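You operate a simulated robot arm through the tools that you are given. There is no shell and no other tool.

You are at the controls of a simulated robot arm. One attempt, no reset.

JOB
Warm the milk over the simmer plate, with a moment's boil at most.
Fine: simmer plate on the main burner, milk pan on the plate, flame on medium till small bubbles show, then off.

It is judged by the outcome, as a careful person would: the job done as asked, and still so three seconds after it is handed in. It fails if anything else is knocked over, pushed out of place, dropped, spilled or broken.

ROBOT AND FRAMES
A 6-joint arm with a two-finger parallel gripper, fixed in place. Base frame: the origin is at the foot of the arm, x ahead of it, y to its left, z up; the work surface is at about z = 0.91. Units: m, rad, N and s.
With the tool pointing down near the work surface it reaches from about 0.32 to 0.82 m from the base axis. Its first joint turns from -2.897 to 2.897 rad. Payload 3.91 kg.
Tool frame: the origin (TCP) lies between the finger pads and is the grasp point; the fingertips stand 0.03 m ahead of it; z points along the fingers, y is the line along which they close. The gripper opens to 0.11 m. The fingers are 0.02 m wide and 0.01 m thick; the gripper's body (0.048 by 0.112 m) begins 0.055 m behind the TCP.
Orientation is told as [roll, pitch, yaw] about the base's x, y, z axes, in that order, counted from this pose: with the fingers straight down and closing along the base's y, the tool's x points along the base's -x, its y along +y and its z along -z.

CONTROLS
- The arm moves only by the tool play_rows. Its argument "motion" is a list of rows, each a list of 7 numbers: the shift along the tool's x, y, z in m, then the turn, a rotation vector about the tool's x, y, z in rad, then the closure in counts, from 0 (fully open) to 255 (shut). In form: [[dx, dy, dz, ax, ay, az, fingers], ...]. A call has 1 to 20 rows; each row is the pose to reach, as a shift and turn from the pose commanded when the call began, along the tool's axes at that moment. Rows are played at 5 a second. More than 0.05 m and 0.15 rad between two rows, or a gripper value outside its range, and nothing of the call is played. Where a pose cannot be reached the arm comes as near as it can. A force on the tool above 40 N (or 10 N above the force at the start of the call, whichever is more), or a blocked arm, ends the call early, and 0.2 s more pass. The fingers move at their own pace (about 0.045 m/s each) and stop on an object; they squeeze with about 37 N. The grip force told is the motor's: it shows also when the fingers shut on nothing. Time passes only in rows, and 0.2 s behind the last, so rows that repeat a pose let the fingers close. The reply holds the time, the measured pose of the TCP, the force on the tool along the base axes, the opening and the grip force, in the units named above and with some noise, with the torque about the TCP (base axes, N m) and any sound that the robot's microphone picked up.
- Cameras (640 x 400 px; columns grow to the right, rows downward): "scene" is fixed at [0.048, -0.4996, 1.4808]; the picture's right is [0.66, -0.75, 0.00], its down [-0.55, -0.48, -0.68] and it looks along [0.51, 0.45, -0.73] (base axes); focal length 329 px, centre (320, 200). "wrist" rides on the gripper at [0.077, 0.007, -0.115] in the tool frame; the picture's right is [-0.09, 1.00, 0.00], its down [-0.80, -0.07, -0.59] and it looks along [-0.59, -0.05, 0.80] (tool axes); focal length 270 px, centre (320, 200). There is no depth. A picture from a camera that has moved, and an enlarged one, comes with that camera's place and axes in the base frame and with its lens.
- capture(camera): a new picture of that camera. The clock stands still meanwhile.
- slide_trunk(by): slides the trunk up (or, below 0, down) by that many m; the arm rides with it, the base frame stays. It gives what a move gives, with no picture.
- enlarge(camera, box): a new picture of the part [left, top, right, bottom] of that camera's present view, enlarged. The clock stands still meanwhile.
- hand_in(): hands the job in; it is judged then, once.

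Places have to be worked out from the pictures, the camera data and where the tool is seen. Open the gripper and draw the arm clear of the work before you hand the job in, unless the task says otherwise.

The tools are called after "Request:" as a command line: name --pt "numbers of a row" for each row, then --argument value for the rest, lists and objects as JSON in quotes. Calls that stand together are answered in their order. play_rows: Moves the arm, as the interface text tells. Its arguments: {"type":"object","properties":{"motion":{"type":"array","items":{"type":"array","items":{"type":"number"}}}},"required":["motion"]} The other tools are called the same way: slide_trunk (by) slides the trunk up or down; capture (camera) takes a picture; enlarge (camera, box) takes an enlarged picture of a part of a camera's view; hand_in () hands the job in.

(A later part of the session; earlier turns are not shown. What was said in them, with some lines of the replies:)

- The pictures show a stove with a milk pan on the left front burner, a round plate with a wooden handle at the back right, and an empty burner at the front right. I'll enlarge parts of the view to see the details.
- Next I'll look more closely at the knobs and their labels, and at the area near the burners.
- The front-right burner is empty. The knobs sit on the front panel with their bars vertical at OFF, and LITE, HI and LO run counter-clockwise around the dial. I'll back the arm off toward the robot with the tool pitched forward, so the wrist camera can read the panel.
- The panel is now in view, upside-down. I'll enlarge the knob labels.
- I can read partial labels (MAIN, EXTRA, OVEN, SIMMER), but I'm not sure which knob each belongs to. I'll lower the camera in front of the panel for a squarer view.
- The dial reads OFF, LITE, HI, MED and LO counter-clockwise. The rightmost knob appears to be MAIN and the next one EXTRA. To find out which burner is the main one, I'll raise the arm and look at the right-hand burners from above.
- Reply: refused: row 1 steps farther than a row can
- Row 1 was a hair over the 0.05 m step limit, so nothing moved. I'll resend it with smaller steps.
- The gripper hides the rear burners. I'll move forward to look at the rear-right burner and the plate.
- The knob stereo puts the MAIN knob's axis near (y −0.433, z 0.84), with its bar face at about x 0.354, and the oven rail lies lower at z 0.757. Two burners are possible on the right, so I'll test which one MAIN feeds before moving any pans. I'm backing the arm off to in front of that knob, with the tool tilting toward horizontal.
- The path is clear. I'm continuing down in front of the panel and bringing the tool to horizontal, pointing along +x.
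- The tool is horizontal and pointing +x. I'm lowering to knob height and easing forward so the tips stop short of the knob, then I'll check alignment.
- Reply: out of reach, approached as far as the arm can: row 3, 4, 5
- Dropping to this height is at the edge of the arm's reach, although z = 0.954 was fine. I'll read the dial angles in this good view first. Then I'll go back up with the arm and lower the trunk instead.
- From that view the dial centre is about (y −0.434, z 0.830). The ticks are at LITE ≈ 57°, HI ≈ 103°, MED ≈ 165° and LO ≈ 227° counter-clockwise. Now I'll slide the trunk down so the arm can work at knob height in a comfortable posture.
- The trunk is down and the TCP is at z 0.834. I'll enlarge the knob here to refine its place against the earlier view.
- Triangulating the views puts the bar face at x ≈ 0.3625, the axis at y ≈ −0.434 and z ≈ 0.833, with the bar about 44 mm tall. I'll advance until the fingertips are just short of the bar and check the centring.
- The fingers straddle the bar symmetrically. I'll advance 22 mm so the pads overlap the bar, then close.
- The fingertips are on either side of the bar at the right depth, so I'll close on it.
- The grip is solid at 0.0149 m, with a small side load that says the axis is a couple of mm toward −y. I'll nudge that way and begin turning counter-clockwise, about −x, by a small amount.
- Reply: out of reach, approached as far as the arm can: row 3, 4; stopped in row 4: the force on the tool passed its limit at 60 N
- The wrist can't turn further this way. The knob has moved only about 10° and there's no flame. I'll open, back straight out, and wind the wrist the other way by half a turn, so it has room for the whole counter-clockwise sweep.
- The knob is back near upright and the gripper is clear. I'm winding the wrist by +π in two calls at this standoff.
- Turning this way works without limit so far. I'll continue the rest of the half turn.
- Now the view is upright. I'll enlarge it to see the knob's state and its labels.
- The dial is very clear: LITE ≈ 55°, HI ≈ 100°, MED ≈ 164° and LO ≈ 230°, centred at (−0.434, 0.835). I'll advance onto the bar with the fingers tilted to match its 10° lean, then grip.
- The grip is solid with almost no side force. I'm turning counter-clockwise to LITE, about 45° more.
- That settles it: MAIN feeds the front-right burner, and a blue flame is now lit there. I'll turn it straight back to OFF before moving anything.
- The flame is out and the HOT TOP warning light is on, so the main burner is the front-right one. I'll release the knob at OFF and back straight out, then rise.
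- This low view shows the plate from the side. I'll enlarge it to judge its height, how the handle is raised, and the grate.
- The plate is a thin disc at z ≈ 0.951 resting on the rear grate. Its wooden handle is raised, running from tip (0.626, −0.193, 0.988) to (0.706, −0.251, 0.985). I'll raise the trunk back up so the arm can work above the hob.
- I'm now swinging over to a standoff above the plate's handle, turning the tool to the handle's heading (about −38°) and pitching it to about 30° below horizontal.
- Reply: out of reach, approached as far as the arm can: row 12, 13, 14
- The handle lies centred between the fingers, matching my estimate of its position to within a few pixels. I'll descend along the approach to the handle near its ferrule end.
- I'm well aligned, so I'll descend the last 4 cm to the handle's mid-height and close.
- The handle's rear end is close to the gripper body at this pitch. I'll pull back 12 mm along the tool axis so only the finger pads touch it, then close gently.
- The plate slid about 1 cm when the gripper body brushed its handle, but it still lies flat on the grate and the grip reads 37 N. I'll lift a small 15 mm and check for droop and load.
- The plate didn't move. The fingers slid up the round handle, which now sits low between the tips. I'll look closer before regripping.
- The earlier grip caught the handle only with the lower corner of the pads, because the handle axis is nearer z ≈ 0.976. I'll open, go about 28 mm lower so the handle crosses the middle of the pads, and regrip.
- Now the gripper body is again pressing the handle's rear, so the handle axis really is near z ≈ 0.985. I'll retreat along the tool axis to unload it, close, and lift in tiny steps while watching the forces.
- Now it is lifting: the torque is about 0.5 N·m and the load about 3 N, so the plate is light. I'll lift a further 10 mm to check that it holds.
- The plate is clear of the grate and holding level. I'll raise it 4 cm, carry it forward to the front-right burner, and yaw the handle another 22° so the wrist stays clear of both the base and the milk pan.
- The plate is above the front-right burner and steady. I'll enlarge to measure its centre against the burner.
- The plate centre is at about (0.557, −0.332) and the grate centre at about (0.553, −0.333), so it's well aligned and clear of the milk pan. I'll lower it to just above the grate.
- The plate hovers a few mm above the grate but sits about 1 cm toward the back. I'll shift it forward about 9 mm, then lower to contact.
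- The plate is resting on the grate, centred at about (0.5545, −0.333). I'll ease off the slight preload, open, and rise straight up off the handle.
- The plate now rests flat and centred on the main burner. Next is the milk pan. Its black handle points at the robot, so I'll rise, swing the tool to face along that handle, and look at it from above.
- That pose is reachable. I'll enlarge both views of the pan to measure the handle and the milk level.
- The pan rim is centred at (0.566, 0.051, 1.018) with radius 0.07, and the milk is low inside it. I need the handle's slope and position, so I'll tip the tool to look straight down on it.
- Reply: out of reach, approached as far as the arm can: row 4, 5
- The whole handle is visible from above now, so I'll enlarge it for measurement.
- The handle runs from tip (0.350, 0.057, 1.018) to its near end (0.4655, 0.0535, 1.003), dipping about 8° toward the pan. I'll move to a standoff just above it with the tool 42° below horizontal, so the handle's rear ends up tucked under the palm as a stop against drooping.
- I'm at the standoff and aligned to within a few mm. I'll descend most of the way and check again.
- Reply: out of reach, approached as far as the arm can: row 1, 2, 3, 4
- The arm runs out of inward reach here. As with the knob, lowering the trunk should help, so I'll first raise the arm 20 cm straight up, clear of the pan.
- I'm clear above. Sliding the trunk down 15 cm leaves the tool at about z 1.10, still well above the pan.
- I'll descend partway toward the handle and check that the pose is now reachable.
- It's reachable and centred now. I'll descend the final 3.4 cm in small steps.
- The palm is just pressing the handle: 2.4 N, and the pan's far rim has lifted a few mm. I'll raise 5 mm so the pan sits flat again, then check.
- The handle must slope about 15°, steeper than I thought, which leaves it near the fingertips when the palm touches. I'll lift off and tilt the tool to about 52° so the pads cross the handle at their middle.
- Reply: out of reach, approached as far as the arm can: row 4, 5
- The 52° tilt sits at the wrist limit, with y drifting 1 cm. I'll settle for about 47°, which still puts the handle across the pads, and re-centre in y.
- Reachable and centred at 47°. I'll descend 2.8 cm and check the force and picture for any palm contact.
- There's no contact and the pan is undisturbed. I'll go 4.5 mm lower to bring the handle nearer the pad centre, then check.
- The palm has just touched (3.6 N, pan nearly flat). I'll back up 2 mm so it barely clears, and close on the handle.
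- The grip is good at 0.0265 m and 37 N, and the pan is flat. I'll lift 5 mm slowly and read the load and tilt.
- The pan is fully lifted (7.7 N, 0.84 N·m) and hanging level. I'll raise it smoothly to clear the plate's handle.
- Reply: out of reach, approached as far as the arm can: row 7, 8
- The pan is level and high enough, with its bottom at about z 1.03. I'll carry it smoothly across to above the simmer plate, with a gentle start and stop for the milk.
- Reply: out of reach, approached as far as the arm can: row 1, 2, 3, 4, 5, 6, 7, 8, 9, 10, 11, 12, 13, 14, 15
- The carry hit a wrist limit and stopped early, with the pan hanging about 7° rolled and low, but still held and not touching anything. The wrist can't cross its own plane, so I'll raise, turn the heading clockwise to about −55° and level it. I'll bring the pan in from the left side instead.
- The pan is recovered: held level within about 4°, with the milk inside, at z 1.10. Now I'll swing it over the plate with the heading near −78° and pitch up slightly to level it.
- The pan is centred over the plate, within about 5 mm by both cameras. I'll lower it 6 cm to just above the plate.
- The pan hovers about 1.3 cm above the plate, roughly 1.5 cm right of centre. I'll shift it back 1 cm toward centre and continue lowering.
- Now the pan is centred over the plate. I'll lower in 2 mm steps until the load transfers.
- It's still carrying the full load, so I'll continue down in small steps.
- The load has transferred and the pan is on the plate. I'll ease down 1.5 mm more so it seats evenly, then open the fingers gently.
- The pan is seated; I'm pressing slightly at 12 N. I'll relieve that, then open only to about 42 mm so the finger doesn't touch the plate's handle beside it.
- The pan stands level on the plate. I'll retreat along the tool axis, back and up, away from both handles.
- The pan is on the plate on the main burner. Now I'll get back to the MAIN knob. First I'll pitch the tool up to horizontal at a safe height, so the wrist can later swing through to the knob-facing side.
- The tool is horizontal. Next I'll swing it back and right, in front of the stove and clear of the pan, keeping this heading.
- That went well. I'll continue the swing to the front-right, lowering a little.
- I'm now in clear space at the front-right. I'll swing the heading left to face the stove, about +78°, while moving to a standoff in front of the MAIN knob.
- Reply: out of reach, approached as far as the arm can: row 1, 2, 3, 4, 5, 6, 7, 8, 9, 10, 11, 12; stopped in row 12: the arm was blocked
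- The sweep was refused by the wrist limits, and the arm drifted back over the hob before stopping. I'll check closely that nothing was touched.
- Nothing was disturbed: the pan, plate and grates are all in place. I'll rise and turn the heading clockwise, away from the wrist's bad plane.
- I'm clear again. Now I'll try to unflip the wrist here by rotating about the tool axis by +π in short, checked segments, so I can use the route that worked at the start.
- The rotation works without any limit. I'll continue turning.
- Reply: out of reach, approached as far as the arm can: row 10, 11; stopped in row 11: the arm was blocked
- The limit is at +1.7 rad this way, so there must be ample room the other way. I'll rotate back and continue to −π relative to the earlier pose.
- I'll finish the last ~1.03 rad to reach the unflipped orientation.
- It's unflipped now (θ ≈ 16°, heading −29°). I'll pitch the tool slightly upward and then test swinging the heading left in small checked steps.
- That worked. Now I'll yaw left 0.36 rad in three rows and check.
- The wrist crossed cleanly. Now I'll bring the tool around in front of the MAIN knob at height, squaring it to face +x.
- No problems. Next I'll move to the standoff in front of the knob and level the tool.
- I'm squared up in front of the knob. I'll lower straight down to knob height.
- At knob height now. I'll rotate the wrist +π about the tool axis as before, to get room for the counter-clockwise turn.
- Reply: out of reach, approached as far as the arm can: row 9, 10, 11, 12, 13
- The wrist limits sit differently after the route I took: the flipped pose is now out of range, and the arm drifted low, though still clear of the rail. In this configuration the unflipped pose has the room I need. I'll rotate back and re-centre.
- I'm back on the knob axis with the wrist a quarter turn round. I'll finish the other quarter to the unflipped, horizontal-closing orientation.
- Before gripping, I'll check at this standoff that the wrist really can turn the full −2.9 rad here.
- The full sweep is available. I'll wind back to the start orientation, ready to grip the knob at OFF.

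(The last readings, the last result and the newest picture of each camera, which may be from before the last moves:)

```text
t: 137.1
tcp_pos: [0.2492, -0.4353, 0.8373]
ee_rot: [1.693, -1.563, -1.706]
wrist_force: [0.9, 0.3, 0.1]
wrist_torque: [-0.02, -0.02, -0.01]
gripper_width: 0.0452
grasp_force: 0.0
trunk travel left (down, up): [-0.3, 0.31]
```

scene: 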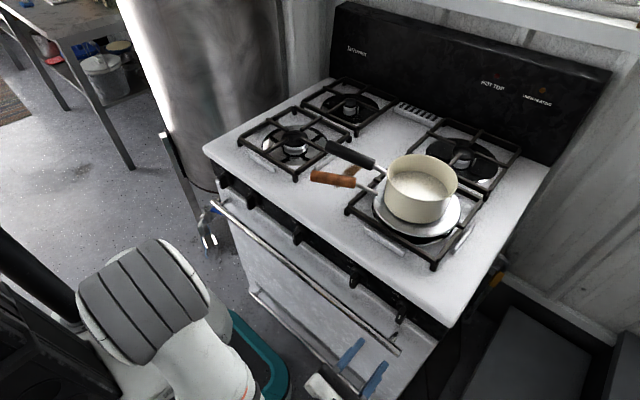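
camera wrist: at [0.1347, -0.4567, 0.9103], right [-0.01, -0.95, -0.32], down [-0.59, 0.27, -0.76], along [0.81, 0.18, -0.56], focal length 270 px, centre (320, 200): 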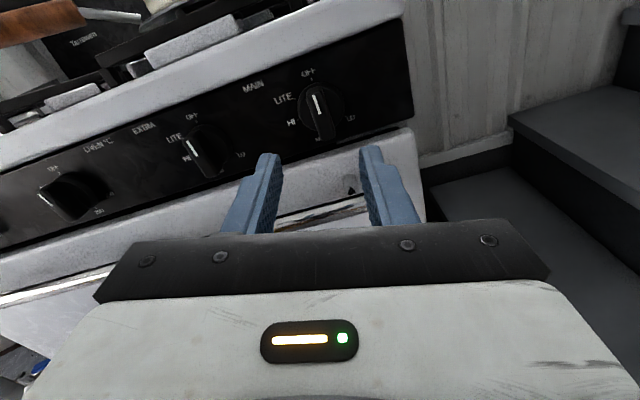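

I'll advance onto the knob bar and grip it at the position that worked before.

Request:
play_rows --pt "0.0011 0.0003 0.03 0 0 0 150" --pt "0.0023 0.0005 0.06 0 0 0 150" --pt "0.0034 0.0007 0.08 0 0 0 150" --pt "0.0034 0.0007 0.0928 0 0 0 150" --pt "0.0034 0.0007 0.0928 0 0 0 200" --pt "0.0034 0.0007 0.0928 0 0 0 255" --pt "0.0034 0.0007 0.0928 0 0 0 255" --pt "0.0034 0.0007 0.0928 0 0 0 255"

Request:
capture --camera "wrist"

Request:
capture --camera "scene"

Request:
enlarge --camera "scene" --box '[380, 145, 470, 205]'

```text
t: 138.8
tcp_pos: [0.3432, -0.4342, 0.8336]
ee_rot: [1.679, -1.567, -1.692]
wrist_force: [0.9, 0.1, -1.2]
wrist_torque: [-0.06, -0.11, 0.5]
gripper_width: 0.015
grasp_force: 44.6
trunk travel left (down, up): [-0.3, 0.31]
```

```text
taken
camera wrist: at [0.2289, -0.426, 0.7571], right [0.01, 1.0, 0.09], down [-0.6, -0.06, 0.8], along [0.8, -0.06, 0.59], focal length 270 px, centre (320, 200)
```

wrist: 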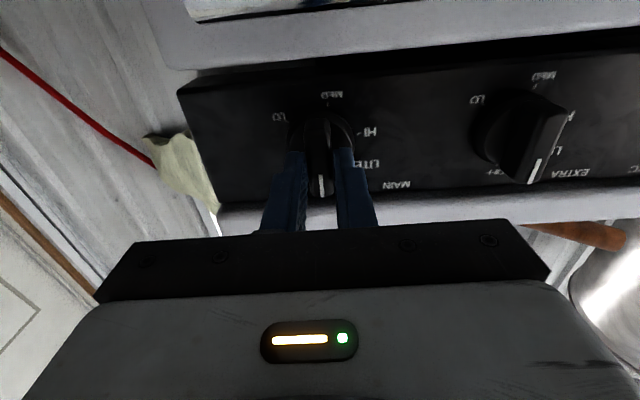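

```text
taken
```

scene: 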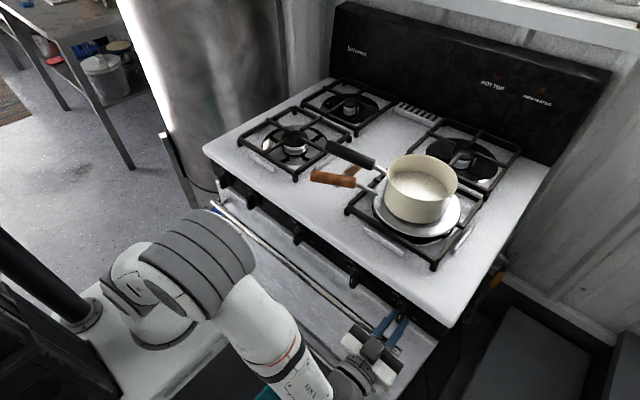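

```text
6.67 times, centred on (425, 175) of scene
camera zoom: at [0.048, -0.4996, 1.4808], right [0.66, -0.75, 0.0], down [-0.55, -0.48, -0.68], along [0.51, 0.45, -0.73], focal length 2194 px, centre (-380, 367)
```

zoom: 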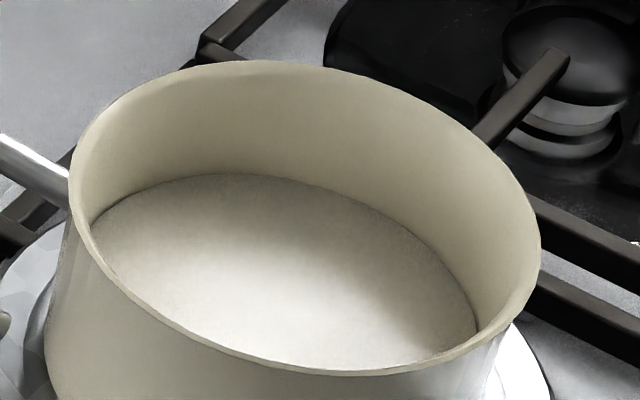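

The knob is gripped, and the baseline milk surface is smooth. I'll turn counter-clockwise to LITE and confirm ignition under the plate.

Request:
play_rows --pt "0 0 0 0 0 -0.14 255" --pt "0 0 0 0 0 -0.28 255" --pt "0 0 0 0 0 -0.42 255" --pt "0 0 0 0 0 -0.56 255" --pt "0 0 0 0 0 -0.7 255" --pt "0 0 0 0 0 -0.84 255" --pt "0 0 0 0 0 -0.96 255" --pt "0 0 0 0 0 -0.96 255"

Request:
capture --camera "scene"

```text
t: 140.7
tcp_pos: [0.3423, -0.4347, 0.8353]
ee_rot: [-1.573, -0.61, 1.558]
wrist_force: [15.6, -0.2, 8.7]
wrist_torque: [-0.03, -0.54, 0.93]
gripper_width: 0.0148
grasp_force: 45.4
trunk travel left (down, up): [-0.3, 0.31]
```

```text
taken
```

scene: 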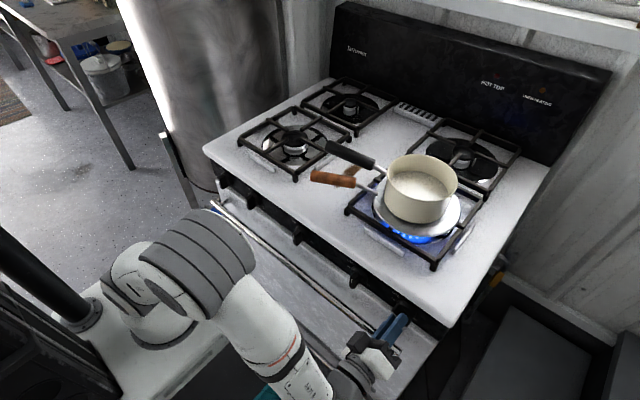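

The flame is lit under the plate. I'll continue counter-clockwise past HI toward MED.

Request:
play_rows --pt "0 0 0 0 0 -0.14 255" --pt "0 0 0 0 0 -0.28 255" --pt "0 0 0 0 0 -0.42 255" --pt "0 0 0 0 0 -0.56 255" --pt "0 0 0 0 0 -0.7 255" --pt "0 0 0 0 0 -0.84 255" --pt "0 0 0 0 0 -0.98 255"

Request:
capture --camera "wrist"

```text
t: 142.2
tcp_pos: [0.3421, -0.4345, 0.8316]
ee_rot: [-1.57, 0.371, 1.558]
wrist_force: [23.0, 4.9, 5.5]
wrist_torque: [-0.02, -0.55, -0.4]
gripper_width: 0.0147
grasp_force: 45.2
trunk travel left (down, up): [-0.3, 0.31]
```

```text
taken
camera wrist: at [0.2277, -0.5062, 0.8543], right [0.0, -0.28, -0.96], down [-0.59, 0.78, -0.22], along [0.81, 0.56, -0.17], focal length 270 px, centre (320, 200)
```

wrist: 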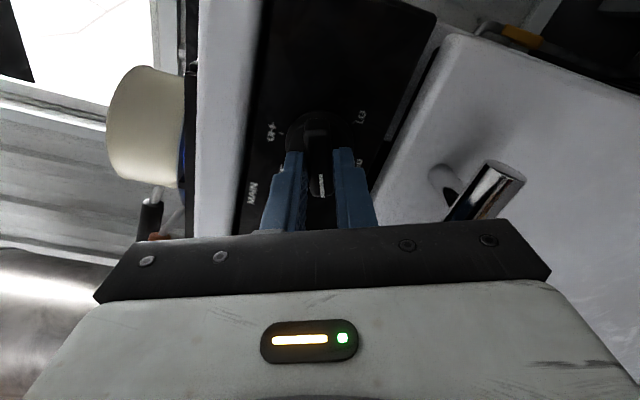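

The flame is on and the knob is at about 111°. There's some pull along x, so I'll let the tool advance 1 mm to relieve it while turning the rest of the way to MED.

Request:
play_rows --pt "0 0 0.001 0 0 -0.14 255" --pt "0 0 0.001 0 0 -0.28 255" --pt "0 0 0.001 0 0 -0.42 255" --pt "0 0 0.0015 0 0 -0.56 255" --pt "0 0 0.0015 0 0 -0.7 255" --pt "0 0 0.0015 0 0 -0.82 255" --pt "0 0 0.0015 0 0 -0.92 255"

Request:
capture --camera "wrist"

Request:
capture --camera "scene"

Request:
enlarge --camera "scene" --box '[380, 145, 470, 205]'

```text
t: 143.8
tcp_pos: [0.3418, -0.4347, 0.8322]
ee_rot: [-1.566, 1.287, 1.562]
wrist_force: [-9.6, 4.4, -17.0]
wrist_torque: [-0.01, -0.68, 0.3]
gripper_width: 0.0149
grasp_force: 44.6
trunk travel left (down, up): [-0.3, 0.31]
```

```text
taken
camera wrist: at [0.2283, -0.4606, 0.9043], right [-0.01, -0.93, -0.36], down [-0.59, 0.3, -0.75], along [0.81, 0.2, -0.56], focal length 270 px, centre (320, 200)
```

wrist: 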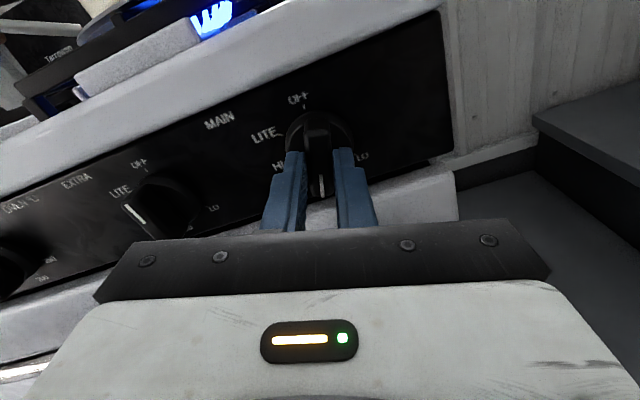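

```text
taken
```

scene: 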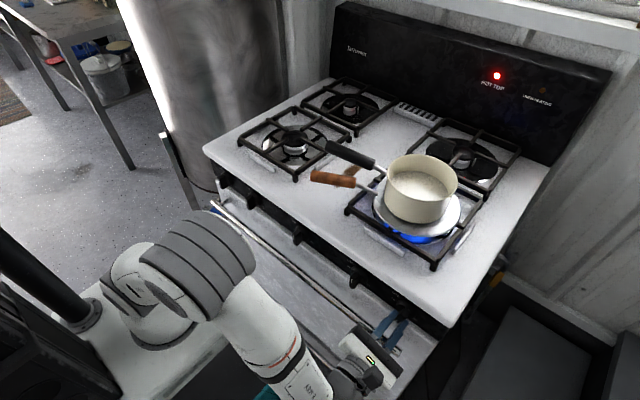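

```text
6.67 times, centred on (425, 175) of scene
camera zoom: at [0.048, -0.4996, 1.4808], right [0.66, -0.75, 0.0], down [-0.55, -0.48, -0.68], along [0.51, 0.45, -0.73], focal length 2194 px, centre (-380, 367)
```

zoom: 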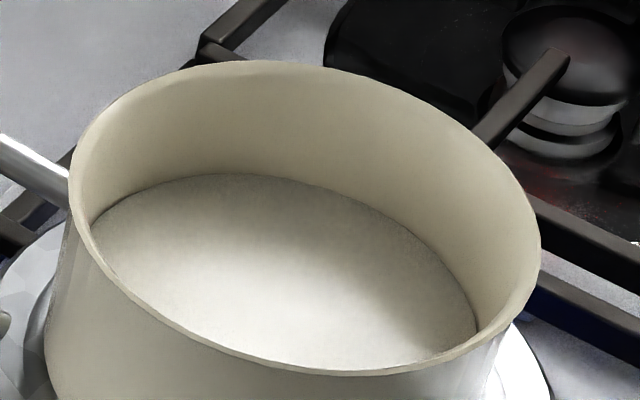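

The knob is at MED (≈164°) with the flame burning under the plate. I'll hold the knob and watch the milk, checking every few seconds.

Request:
play_rows --pt "0 0 0 0 0 0 255" --pt "0 0 0 0 0 0 255" --pt "0 0 0 0 0 0 255" --pt "0 0 0 0 0 0 255" --pt "0 0 0 0 0 0 255" --pt "0 0 0 0 0 0 255" --pt "0 0 0 0 0 0 255" --pt "0 0 0 0 0 0 255" --pt "0 0 0 0 0 0 255" --pt "0 0 0 0 0 0 255"

Request:
enlarge --camera "scene" --box '[380, 145, 470, 205]'

Request:
enlarge --camera "scene" --box '[360, 180, 480, 260]'

```text
t: 146.1
tcp_pos: [0.3418, -0.4348, 0.8319]
ee_rot: [-1.568, 1.287, 1.562]
wrist_force: [-15.9, 11.0, -31.4]
wrist_torque: [-0.02, 0.62, 0.74]
gripper_width: 0.0148
grasp_force: 44.9
trunk travel left (down, up): [-0.3, 0.31]
```

```text
6.67 times, centred on (425, 175) of scene
camera zoom: at [0.048, -0.4996, 1.4808], right [0.66, -0.75, 0.0], down [-0.55, -0.48, -0.68], along [0.51, 0.45, -0.73], focal length 2194 px, centre (-380, 367)
```

zoom: 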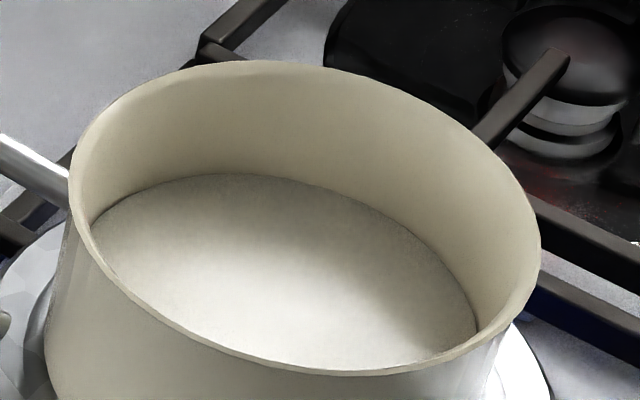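

```text
5.00 times, centred on (420, 220) of scene
camera zoom: at [0.048, -0.4996, 1.4808], right [0.66, -0.75, 0.0], down [-0.55, -0.48, -0.68], along [0.51, 0.45, -0.73], focal length 1645 px, centre (-180, 100)
```

zoom: 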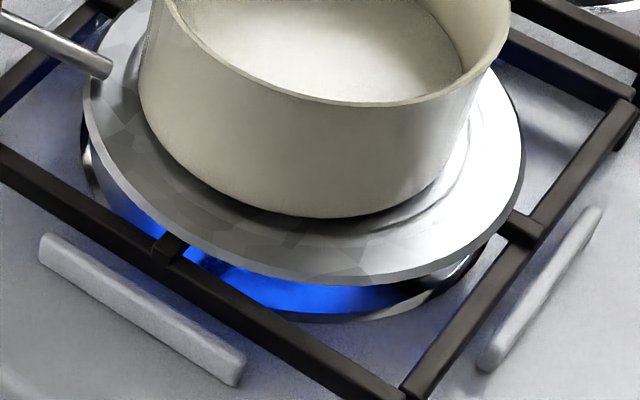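

The milk is still calm and the flame is steady. The grip has built up some downward load, so I'll nudge the tool 1.2 mm down and 0.8 mm back to relieve it, and keep waiting.

Request:
play_rows --pt "-0.0006 0.0002 -0.0004 0 0 0 255" --pt "-0.00115 0.00033 -0.0008 0 0 0 255" --pt "-0.00115 0.00033 -0.0008 0 0 0 255" --pt "-0.00115 0.00033 -0.0008 0 0 0 255" --pt "-0.00115 0.00033 -0.0008 0 0 0 255"

Request:
enlarge --camera "scene" --box '[380, 145, 470, 205]'

```text
t: 147.2
tcp_pos: [0.3428, -0.4347, 0.8325]
ee_rot: [-1.574, 1.288, 1.557]
wrist_force: [-3.2, 9.4, -15.9]
wrist_torque: [-0.01, 1.16, 0.92]
gripper_width: 0.0149
grasp_force: 44.3
trunk travel left (down, up): [-0.3, 0.31]
```

```text
6.67 times, centred on (425, 175) of scene
camera zoom: at [0.048, -0.4996, 1.4808], right [0.66, -0.75, 0.0], down [-0.55, -0.48, -0.68], along [0.51, 0.45, -0.73], focal length 2194 px, centre (-380, 367)
```

zoom: 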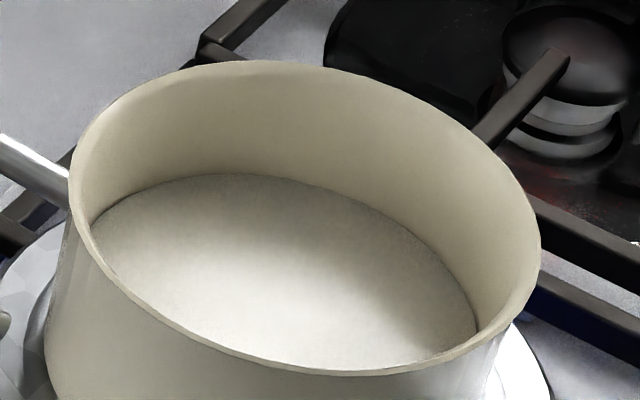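

The load is down to about 16 N. I'll keep waiting and watching.

Request:
play_rows --pt "-0.0006 0.0002 0 0 0 0 255" --pt "-0.0006 0.0002 0 0 0 0 255" --pt "-0.0006 0.0002 0 0 0 0 255" --pt "-0.0006 0.0002 0 0 0 0 255" --pt "-0.0006 0.0002 0 0 0 0 255" --pt "-0.0006 0.0002 0 0 0 0 255" --pt "-0.0006 0.0002 0 0 0 0 255" --pt "-0.0006 0.0002 0 0 0 0 255" --pt "-0.0006 0.0002 0 0 0 0 255" --pt "-0.0006 0.0002 0 0 0 0 255" --pt "-0.0006 0.0002 0 0 0 0 255" --pt "-0.0006 0.0002 0 0 0 0 255"

Request:
enlarge --camera "scene" --box '[380, 145, 470, 205]'

```text
t: 149.8
tcp_pos: [0.3439, -0.4341, 0.832]
ee_rot: [-1.579, 1.289, 1.551]
wrist_force: [12.1, -7.4, 17.4]
wrist_torque: [-0.01, -1.04, 0.15]
gripper_width: 0.015
grasp_force: 44.6
trunk travel left (down, up): [-0.3, 0.31]
```

```text
6.67 times, centred on (425, 175) of scene
camera zoom: at [0.048, -0.4996, 1.4808], right [0.66, -0.75, 0.0], down [-0.55, -0.48, -0.68], along [0.51, 0.45, -0.73], focal length 2194 px, centre (-380, 367)
```

zoom: 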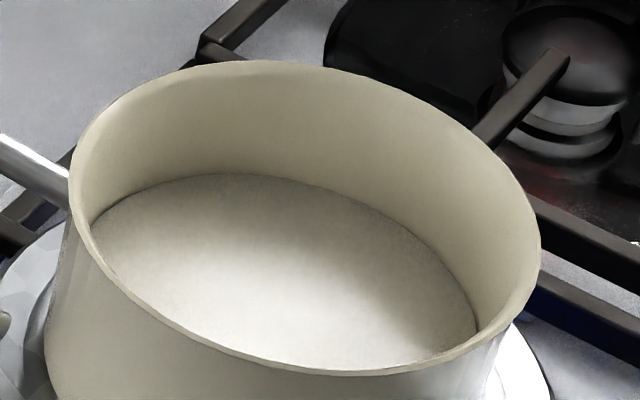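

The milk is still calm and the loads are benign. I'll keep waiting.

Request:
play_rows --pt "0 0 0 0 0 0 255" --pt "0 0 0 0 0 0 255" --pt "0 0 0 0 0 0 255" --pt "0 0 0 0 0 0 255" --pt "0 0 0 0 0 0 255" --pt "0 0 0 0 0 0 255" --pt "0 0 0 0 0 0 255" --pt "0 0 0 0 0 0 255" --pt "0 0 0 0 0 0 255" --pt "0 0 0 0 0 0 255" --pt "0 0 0 0 0 0 255" --pt "0 0 0 0 0 0 255" --pt "0 0 0 0 0 0 255" --pt "0 0 0 0 0 0 255" --pt "0 0 0 0 0 0 255"

Request:
enlarge --camera "scene" --box '[380, 145, 470, 205]'

```text
t: 153.1
tcp_pos: [0.3436, -0.435, 0.8321]
ee_rot: [-1.577, 1.289, 1.551]
wrist_force: [16.8, -13.9, 28.4]
wrist_torque: [-0.04, -0.9, 0.02]
gripper_width: 0.0148
grasp_force: 45.0
trunk travel left (down, up): [-0.3, 0.31]
```

```text
6.67 times, centred on (425, 175) of scene
camera zoom: at [0.048, -0.4996, 1.4808], right [0.66, -0.75, 0.0], down [-0.55, -0.48, -0.68], along [0.51, 0.45, -0.73], focal length 2194 px, centre (-380, 367)
```

zoom: 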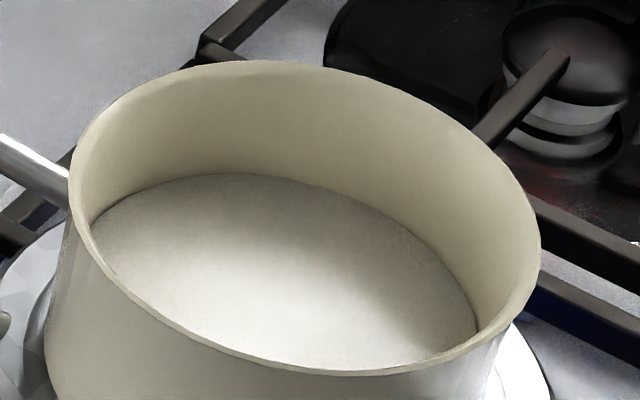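

The milk is unchanged. The load has crept to the other side, so I'll give a tiny upward nudge and continue waiting.

Request:
play_rows --pt "0.0008 0 0.0004 0 0 0 255" --pt "0.0008 0 0.0004 0 0 0 255" --pt "0.0008 0 0.0004 0 0 0 255" --pt "0.0008 0 0.0004 0 0 0 255" --pt "0.0008 0 0.0004 0 0 0 255" --pt "0.0008 0 0.0004 0 0 0 255" --pt "0.0008 0 0.0004 0 0 0 255" --pt "0.0008 0 0.0004 0 0 0 255" --pt "0.0008 0 0.0004 0 0 0 255" --pt "0.0008 0 0.0004 0 0 0 255" --pt "0.0008 0 0.0004 0 0 0 255" --pt "0.0008 0 0.0004 0 0 0 255" --pt "0.0008 0 0.0004 0 0 0 255" --pt "0.0008 0 0.0004 0 0 0 255" --pt "0.0008 0 0.0004 0 0 0 255"

Request:
enlarge --camera "scene" --box '[380, 145, 470, 205]'

```text
t: 156.2
tcp_pos: [0.342, -0.4346, 0.8317]
ee_rot: [-1.573, 1.288, 1.557]
wrist_force: [8.1, -8.2, 15.9]
wrist_torque: [-0.04, -0.2, 0.31]
gripper_width: 0.0147
grasp_force: 45.7
trunk travel left (down, up): [-0.3, 0.31]
```

```text
6.67 times, centred on (425, 175) of scene
camera zoom: at [0.048, -0.4996, 1.4808], right [0.66, -0.75, 0.0], down [-0.55, -0.48, -0.68], along [0.51, 0.45, -0.73], focal length 2194 px, centre (-380, 367)
```

zoom: 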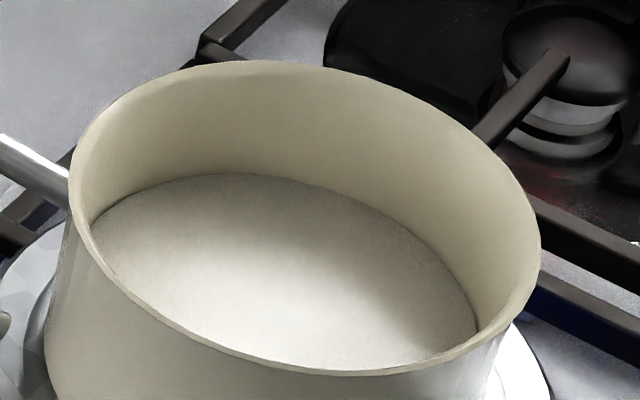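

It's still calm and the load has eased. I'll keep waiting, with another check after 4 s.

Request:
play_rows --pt "0.0003 0 0 0 0 0 255" --pt "0.0003 0 0 0 0 0 255" --pt "0.0003 0 0 0 0 0 255" --pt "0.0003 0 0 0 0 0 255" --pt "0.0003 0 0 0 0 0 255" --pt "0.0003 0 0 0 0 0 255" --pt "0.0003 0 0 0 0 0 255" --pt "0.0003 0 0 0 0 0 255" --pt "0.0003 0 0 0 0 0 255" --pt "0.0003 0 0 0 0 0 255" --pt "0.0003 0 0 0 0 0 255" --pt "0.0003 0 0 0 0 0 255" --pt "0.0003 0 0 0 0 0 255" --pt "0.0003 0 0 0 0 0 255" --pt "0.0003 0 0 0 0 0 255" --pt "0.0003 0 0 0 0 0 255" --pt "0.0003 0 0 0 0 0 255" --pt "0.0003 0 0 0 0 0 255"

Request:
enlarge --camera "scene" --box '[380, 145, 470, 205]'

```text
t: 160.1
tcp_pos: [0.3421, -0.4345, 0.8316]
ee_rot: [-1.571, 1.288, 1.558]
wrist_force: [2.9, 0.6, 2.4]
wrist_torque: [0.0, 0.02, 0.46]
gripper_width: 0.0147
grasp_force: 45.1
trunk travel left (down, up): [-0.3, 0.31]
```

```text
6.67 times, centred on (425, 175) of scene
camera zoom: at [0.048, -0.4996, 1.4808], right [0.66, -0.75, 0.0], down [-0.55, -0.48, -0.68], along [0.51, 0.45, -0.73], focal length 2194 px, centre (-380, 367)
```

zoom: 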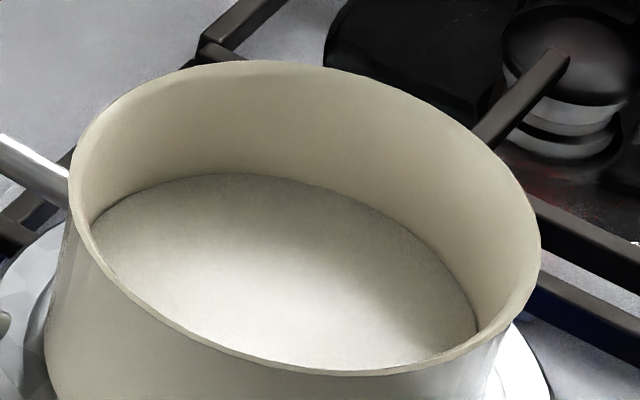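

The load is nearly nil and the grip stable. The milk is still calm, so I'll continue waiting.

Request:
play_rows --pt "0 0 0 0 0 0 255" --pt "0 0 0 0 0 0 255" --pt "0 0 0 0 0 0 255" --pt "0 0 0 0 0 0 255" --pt "0 0 0 0 0 0 255" --pt "0 0 0 0 0 0 255" --pt "0 0 0 0 0 0 255" --pt "0 0 0 0 0 0 255" --pt "0 0 0 0 0 0 255" --pt "0 0 0 0 0 0 255" --pt "0 0 0 0 0 0 255" --pt "0 0 0 0 0 0 255" --pt "0 0 0 0 0 0 255" --pt "0 0 0 0 0 0 255" --pt "0 0 0 0 0 0 255" --pt "0 0 0 0 0 0 255" --pt "0 0 0 0 0 0 255" --pt "0 0 0 0 0 0 255" --pt "0 0 0 0 0 0 255" --pt "0 0 0 0 0 0 255"

Request:
enlarge --camera "scene" --box '[380, 145, 470, 205]'

```text
t: 164.2
tcp_pos: [0.3425, -0.4343, 0.8318]
ee_rot: [-1.57, 1.289, 1.56]
wrist_force: [0.5, 4.9, -5.1]
wrist_torque: [-0.03, 0.1, 0.54]
gripper_width: 0.015
grasp_force: 44.9
trunk travel left (down, up): [-0.3, 0.31]
```

```text
6.67 times, centred on (425, 175) of scene
camera zoom: at [0.048, -0.4996, 1.4808], right [0.66, -0.75, 0.0], down [-0.55, -0.48, -0.68], along [0.51, 0.45, -0.73], focal length 2194 px, centre (-380, 367)
```

zoom: 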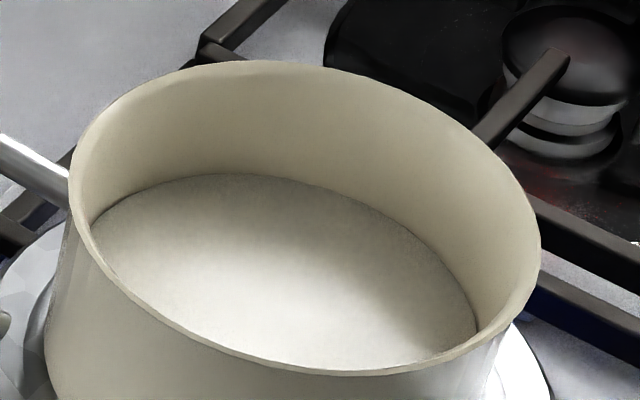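

There's no change yet after about 20 s on medium. I'll keep waiting in 4 s checks.

Request:
play_rows --pt "0 0 0 0 0 0 255" --pt "0 0 0 0 0 0 255" --pt "0 0 0 0 0 0 255" --pt "0 0 0 0 0 0 255" --pt "0 0 0 0 0 0 255" --pt "0 0 0 0 0 0 255" --pt "0 0 0 0 0 0 255" --pt "0 0 0 0 0 0 255" --pt "0 0 0 0 0 0 255" --pt "0 0 0 0 0 0 255" --pt "0 0 0 0 0 0 255" --pt "0 0 0 0 0 0 255" --pt "0 0 0 0 0 0 255" --pt "0 0 0 0 0 0 255" --pt "0 0 0 0 0 0 255" --pt "0 0 0 0 0 0 255" --pt "0 0 0 0 0 0 255" --pt "0 0 0 0 0 0 255" --pt "0 0 0 0 0 0 255" --pt "0 0 0 0 0 0 255"

Request:
enlarge --camera "scene" --box '[380, 145, 470, 205]'

Request:
capture --camera "wrist"

```text
t: 168.4
tcp_pos: [0.342, -0.4345, 0.8326]
ee_rot: [-1.569, 1.288, 1.557]
wrist_force: [-0.6, 6.0, -7.1]
wrist_torque: [-0.01, 0.02, 0.55]
gripper_width: 0.015
grasp_force: 44.7
trunk travel left (down, up): [-0.3, 0.31]
```

```text
6.67 times, centred on (425, 175) of scene
camera zoom: at [0.048, -0.4996, 1.4808], right [0.66, -0.75, 0.0], down [-0.55, -0.48, -0.68], along [0.51, 0.45, -0.73], focal length 2194 px, centre (-380, 367)
```

zoom: 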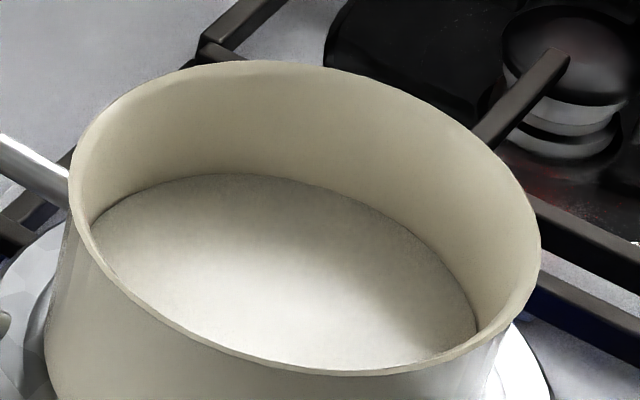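

```text
taken
camera wrist: at [0.2281, -0.4607, 0.9042], right [-0.01, -0.93, -0.36], down [-0.59, 0.3, -0.75], along [0.81, 0.21, -0.55], focal length 270 px, centre (320, 200)
```

wrist: 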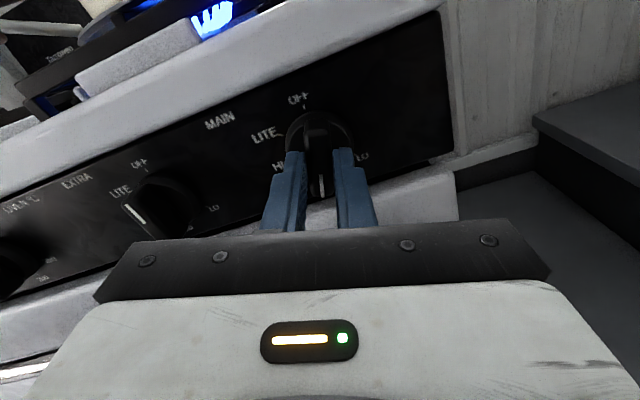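

The flame is still visible and steady, and the milk calm. I'll wait on.

Request:
play_rows --pt "0 0 0 0 0 0 255" --pt "0 0 0 0 0 0 255" --pt "0 0 0 0 0 0 255" --pt "0 0 0 0 0 0 255" --pt "0 0 0 0 0 0 255" --pt "0 0 0 0 0 0 255" --pt "0 0 0 0 0 0 255" --pt "0 0 0 0 0 0 255" --pt "0 0 0 0 0 0 255" --pt "0 0 0 0 0 0 255" --pt "0 0 0 0 0 0 255" --pt "0 0 0 0 0 0 255" --pt "0 0 0 0 0 0 255" --pt "0 0 0 0 0 0 255" --pt "0 0 0 0 0 0 255" --pt "0 0 0 0 0 0 255" --pt "0 0 0 0 0 0 255" --pt "0 0 0 0 0 0 255" --pt "0 0 0 0 0 0 255" --pt "0 0 0 0 0 0 255"

Request:
enlarge --camera "scene" --box '[380, 145, 470, 205]'

```text
t: 172.7
tcp_pos: [0.3415, -0.4349, 0.8325]
ee_rot: [-1.569, 1.287, 1.557]
wrist_force: [-1.1, 6.0, -7.2]
wrist_torque: [-0.01, 0.08, 0.55]
gripper_width: 0.0151
grasp_force: 45.0
trunk travel left (down, up): [-0.3, 0.31]
```

```text
6.67 times, centred on (425, 175) of scene
camera zoom: at [0.048, -0.4996, 1.4808], right [0.66, -0.75, 0.0], down [-0.55, -0.48, -0.68], along [0.51, 0.45, -0.73], focal length 2194 px, centre (-380, 367)
```

zoom: 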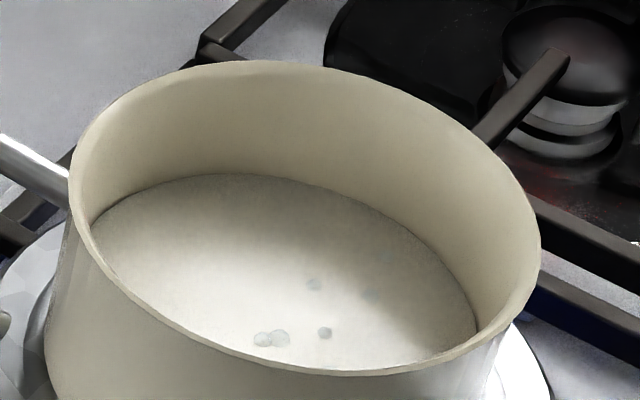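

Small bubbles are showing now, so I'm turning the knob straight back clockwise to OFF.

Request:
play_rows --pt "0 0 0 0 0 0.149 255" --pt "0 0 0 0 0 0.298 255" --pt "0 0 0 0 0 0.447 255" --pt "0 0 0 0 0 0.596 255" --pt "0 0 0 0 0 0.745 255" --pt "0 0 0 0 0 0.894 255" --pt "0 0 0 0 0 1.043 255" --pt "0 0 0 0 0 1.192 255" --pt "0 0 0 0 0 1.341 255" --pt "0 0 0 0 0 1.49 255" --pt "0 0 0 0 0 1.639 255" --pt "0 0 0 0 0 1.788 255" --pt "0 0 0 0 0 1.937 255" --pt "0 0 0 0 0 2.086 255" --pt "0 0 0 0 0 2.235 255" --pt "0 0 0 0 0 2.384 255" --pt "0 0 0 0 0 2.533 255" --pt "0 0 0 0 0 2.682 255" --pt "0 0 0 0 0 2.8 255" --pt "0 0 0 0 0 2.86 255"

Request:
capture --camera "scene"

Request:
enlarge --camera "scene" --box '[380, 145, 470, 205]'

Request:
capture --camera "wrist"

```text
t: 176.8
tcp_pos: [0.3427, -0.4344, 0.8334]
ee_rot: [2.62, -1.566, -2.632]
wrist_force: [7.2, -2.8, 19.7]
wrist_torque: [-0.09, 0.33, 0.36]
gripper_width: 0.0149
grasp_force: 45.4
trunk travel left (down, up): [-0.3, 0.31]
```

```text
taken
```

scene: 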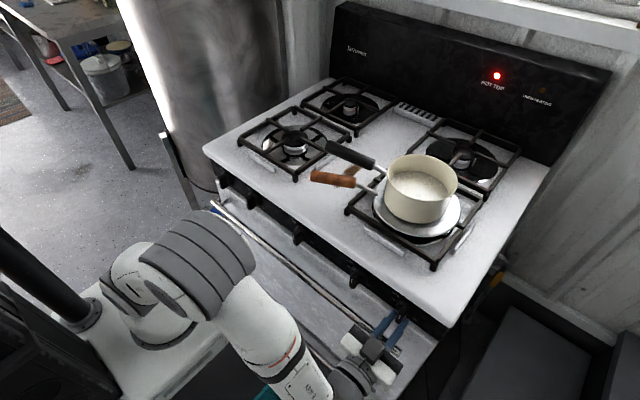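

```text
6.67 times, centred on (425, 175) of scene
camera zoom: at [0.048, -0.4996, 1.4808], right [0.66, -0.75, 0.0], down [-0.55, -0.48, -0.68], along [0.51, 0.45, -0.73], focal length 2194 px, centre (-380, 367)
```

zoom: 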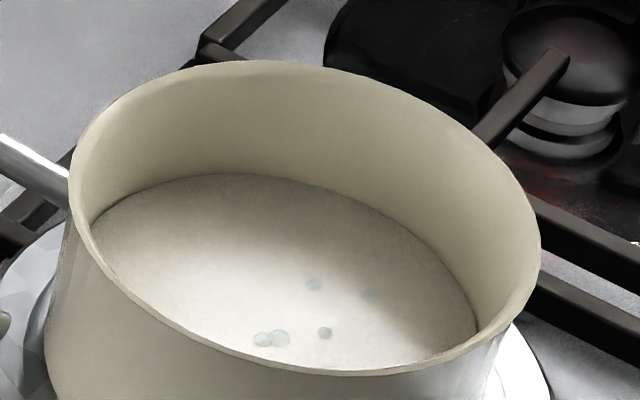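

```text
taken
camera wrist: at [0.2288, -0.4259, 0.7562], right [0.01, 1.0, 0.09], down [-0.6, -0.06, 0.8], along [0.8, -0.06, 0.59], focal length 270 px, centre (320, 200)
```

wrist: 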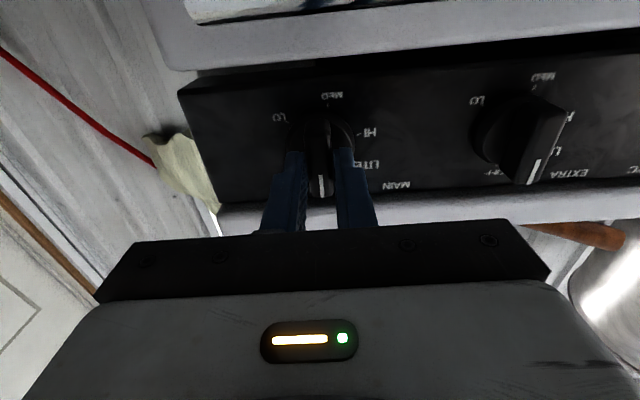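

The flame is out and only small bubbles show. I'll confirm there's no flame under the plate, then open, back straight out, and check the knob.

Request:
enlarge --camera "scene" --box '[360, 180, 480, 260]'

Request:
play_rows --pt "0 0 0 0 0 0 220" --pt "0 0 0 0 0 0 180" --pt "0 0 0 0 0 0 150" --pt "0 0 0 0 0 0 150" --pt "0 0 -0.03 0 0 0 150" --pt "0 0 -0.06 0 0 0 150" --pt "0 0 -0.095 0 0 0 150" --pt "0 0 -0.095 0 0 0 150"

Request:
capture --camera "wrist"

Request:
enlarge --camera "scene" --box '[380, 145, 470, 205]'

```text
5.00 times, centred on (420, 220) of scene
camera zoom: at [0.048, -0.4996, 1.4808], right [0.66, -0.75, 0.0], down [-0.55, -0.48, -0.68], along [0.51, 0.45, -0.73], focal length 1645 px, centre (-180, 100)
```

zoom: 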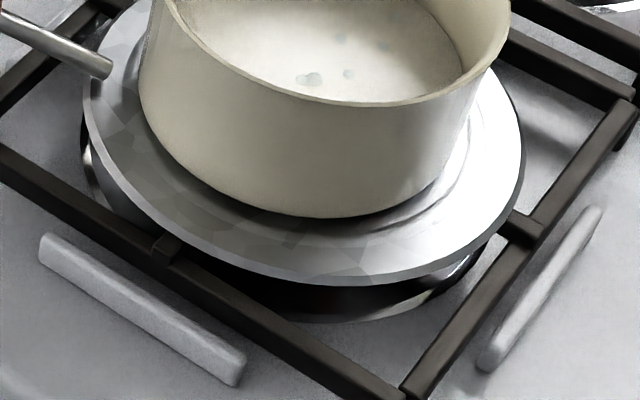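

```text
t: 178.7
tcp_pos: [0.2466, -0.4334, 0.8327]
ee_rot: [2.004, -1.569, -2.016]
wrist_force: [-1.0, 0.6, -0.5]
wrist_torque: [0.03, -0.01, -0.02]
gripper_width: 0.0455
grasp_force: 0.0
trunk travel left (down, up): [-0.3, 0.31]
```

```text
taken
camera wrist: at [0.1325, -0.4247, 0.7558], right [0.01, 1.0, 0.09], down [-0.6, -0.06, 0.8], along [0.8, -0.06, 0.59], focal length 270 px, centre (320, 200)
```

wrist: 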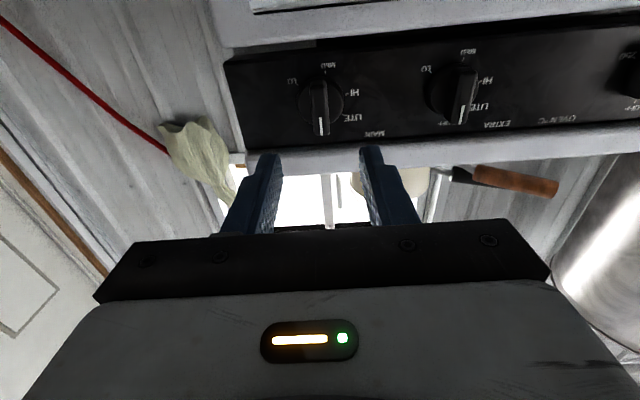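

```text
6.67 times, centred on (425, 175) of scene
camera zoom: at [0.048, -0.4996, 1.4808], right [0.66, -0.75, 0.0], down [-0.55, -0.48, -0.68], along [0.51, 0.45, -0.73], focal length 2194 px, centre (-380, 367)
```

zoom: 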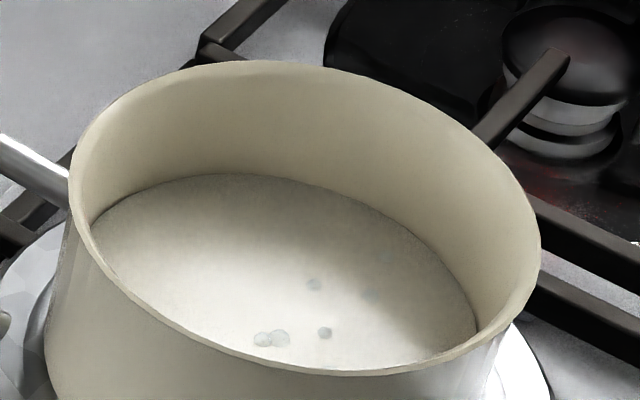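

No flame remains and the milk shows only the small bubbles. I'll verify the knob's mark against OFF, then open fully and draw the arm clear.

Request:
enlarge --camera "wrist" --box '[260, 40, 400, 150]'

Request:
play_rows --pt "0 0 -0.015 0 0 0 100" --pt "0 0 -0.03 0 0 0 50" --pt "-0.03 0 -0.035 0 0 0 0" --pt "-0.07 0 -0.035 0 0 0 0" --pt "-0.11 0 -0.035 0 0 0 0" --pt "-0.15 0 -0.035 0 0 0 0" --pt "-0.15 0 -0.035 0 0 0 0"

Request:
capture --camera "scene"

Request:
enlarge --camera "scene" --box '[380, 145, 470, 205]'

```text
3.64 times, centred on (330, 95) of wrist
camera zoom: at [0.1325, -0.4247, 0.7558], right [0.01, 1.0, 0.09], down [-0.6, -0.06, 0.8], along [0.8, -0.06, 0.59], focal length 983 px, centre (284, 582)
```

zoom: 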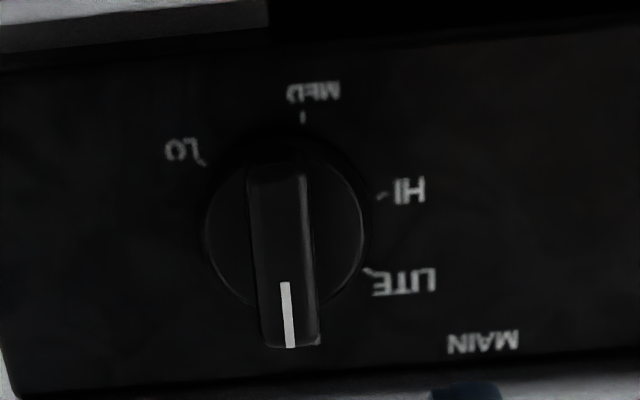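

```text
t: 180.2
tcp_pos: [0.212, -0.4319, 0.9822]
ee_rot: [2.044, -1.571, -2.058]
wrist_force: [0.2, 0.7, -0.1]
wrist_torque: [0.01, 0.02, 0.01]
gripper_width: 0.1102
grasp_force: 0.0
trunk travel left (down, up): [-0.3, 0.31]
```

```text
taken
```

scene: 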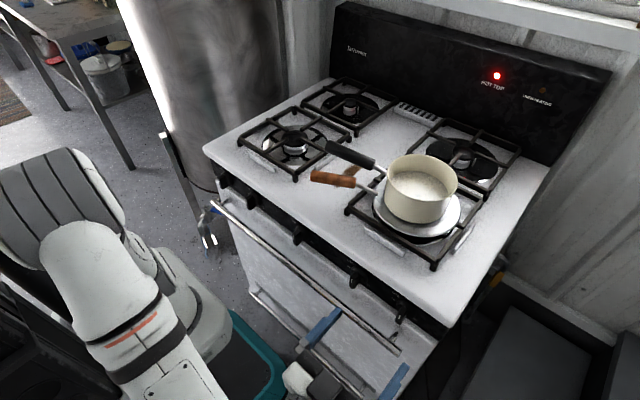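

```text
6.67 times, centred on (425, 175) of scene
camera zoom: at [0.048, -0.4996, 1.4808], right [0.66, -0.75, 0.0], down [-0.55, -0.48, -0.68], along [0.51, 0.45, -0.73], focal length 2194 px, centre (-380, 367)
```

zoom: 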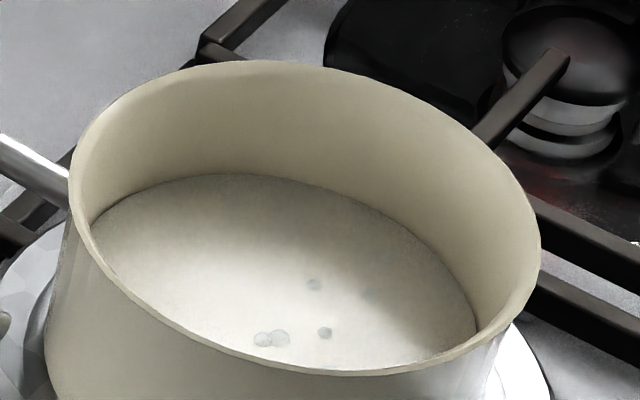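

The knob is at OFF, the gripper is open, and the arm is clear in front of the stove. I'll wait a moment to be sure the milk settles and the flame stays off.

Request:
play_rows --pt "0 0 0 0 0 0 0" --pt "0 0 0 0 0 0 0" --pt "0 0 0 0 0 0 0" --pt "0 0 0 0 0 0 0" --pt "0 0 0 0 0 0 0" --pt "0 0 0 0 0 0 0" --pt "0 0 0 0 0 0 0" --pt "0 0 0 0 0 0 0" --pt "0 0 0 0 0 0 0" --pt "0 0 0 0 0 0 0"

Request:
enlarge --camera "scene" --box '[300, 120, 500, 260]'

Request:
enlarge --camera "scene" --box '[380, 145, 470, 205]'

```text
t: 182.4
tcp_pos: [0.2122, -0.433, 0.9823]
ee_rot: [1.891, -1.571, -1.903]
wrist_force: [-0.4, 0.1, 0.2]
wrist_torque: [0.02, 0.05, 0.02]
gripper_width: 0.11
grasp_force: 0.0
trunk travel left (down, up): [-0.3, 0.31]
```

```text
2.86 times, centred on (400, 190) of scene
camera zoom: at [0.048, -0.4996, 1.4808], right [0.66, -0.75, 0.0], down [-0.55, -0.48, -0.68], along [0.51, 0.45, -0.73], focal length 940 px, centre (91, 229)
```

zoom: 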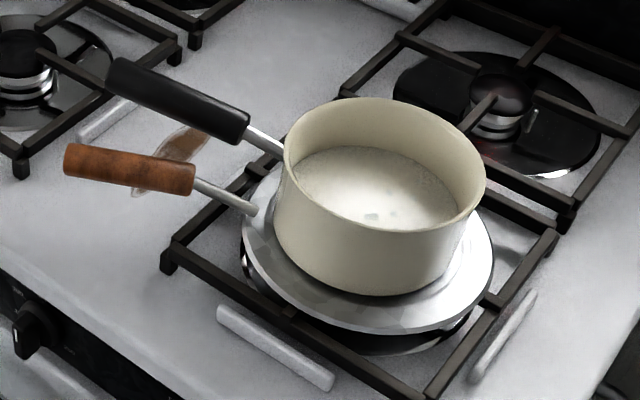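

```text
6.67 times, centred on (425, 175) of scene
camera zoom: at [0.048, -0.4996, 1.4808], right [0.66, -0.75, 0.0], down [-0.55, -0.48, -0.68], along [0.51, 0.45, -0.73], focal length 2194 px, centre (-380, 367)
```

zoom: 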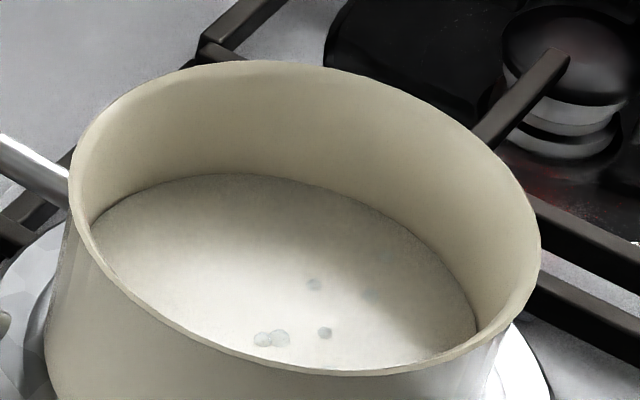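

The milk is warm with just small bubbles and no boil. The pan stands on the simmer plate on the main burner, the flame is off with the knob at OFF, and the arm is open and clear. Handing in.

Request:
hand_in

```text
The job is handed in.
```

The milk is warmed and the flame is off. I've handed the job in, but I haven't seen the judge's verdict.

- **Setup:** The simmer plate is on the main burner (front right), and the milk pan stands on the plate. I confirmed which burner MAIN feeds by lighting it for about two seconds before moving anything.
- **Heating:** I ran the flame on medium for about 29 seconds until small bubbles showed. I then turned the knob straight back to OFF, which took about four seconds and passed through HI on the way. The milk never boiled.
- **Final state:** At my last look, about six seconds after the flame went out, the milk showed only the same small bubbles. The knob was at OFF, and the gripper was open and clear of the stove.

**Slips along the way:**
- The gripper nudged the simmer plate about 1 cm on its old burner before I had a good grip.
- The pan hung about 7° off level for a moment while I carried it.
- The arm once drifted back over the hob when its wrist ran out of range.

I saw nothing spilled, knocked over or pushed out of place.
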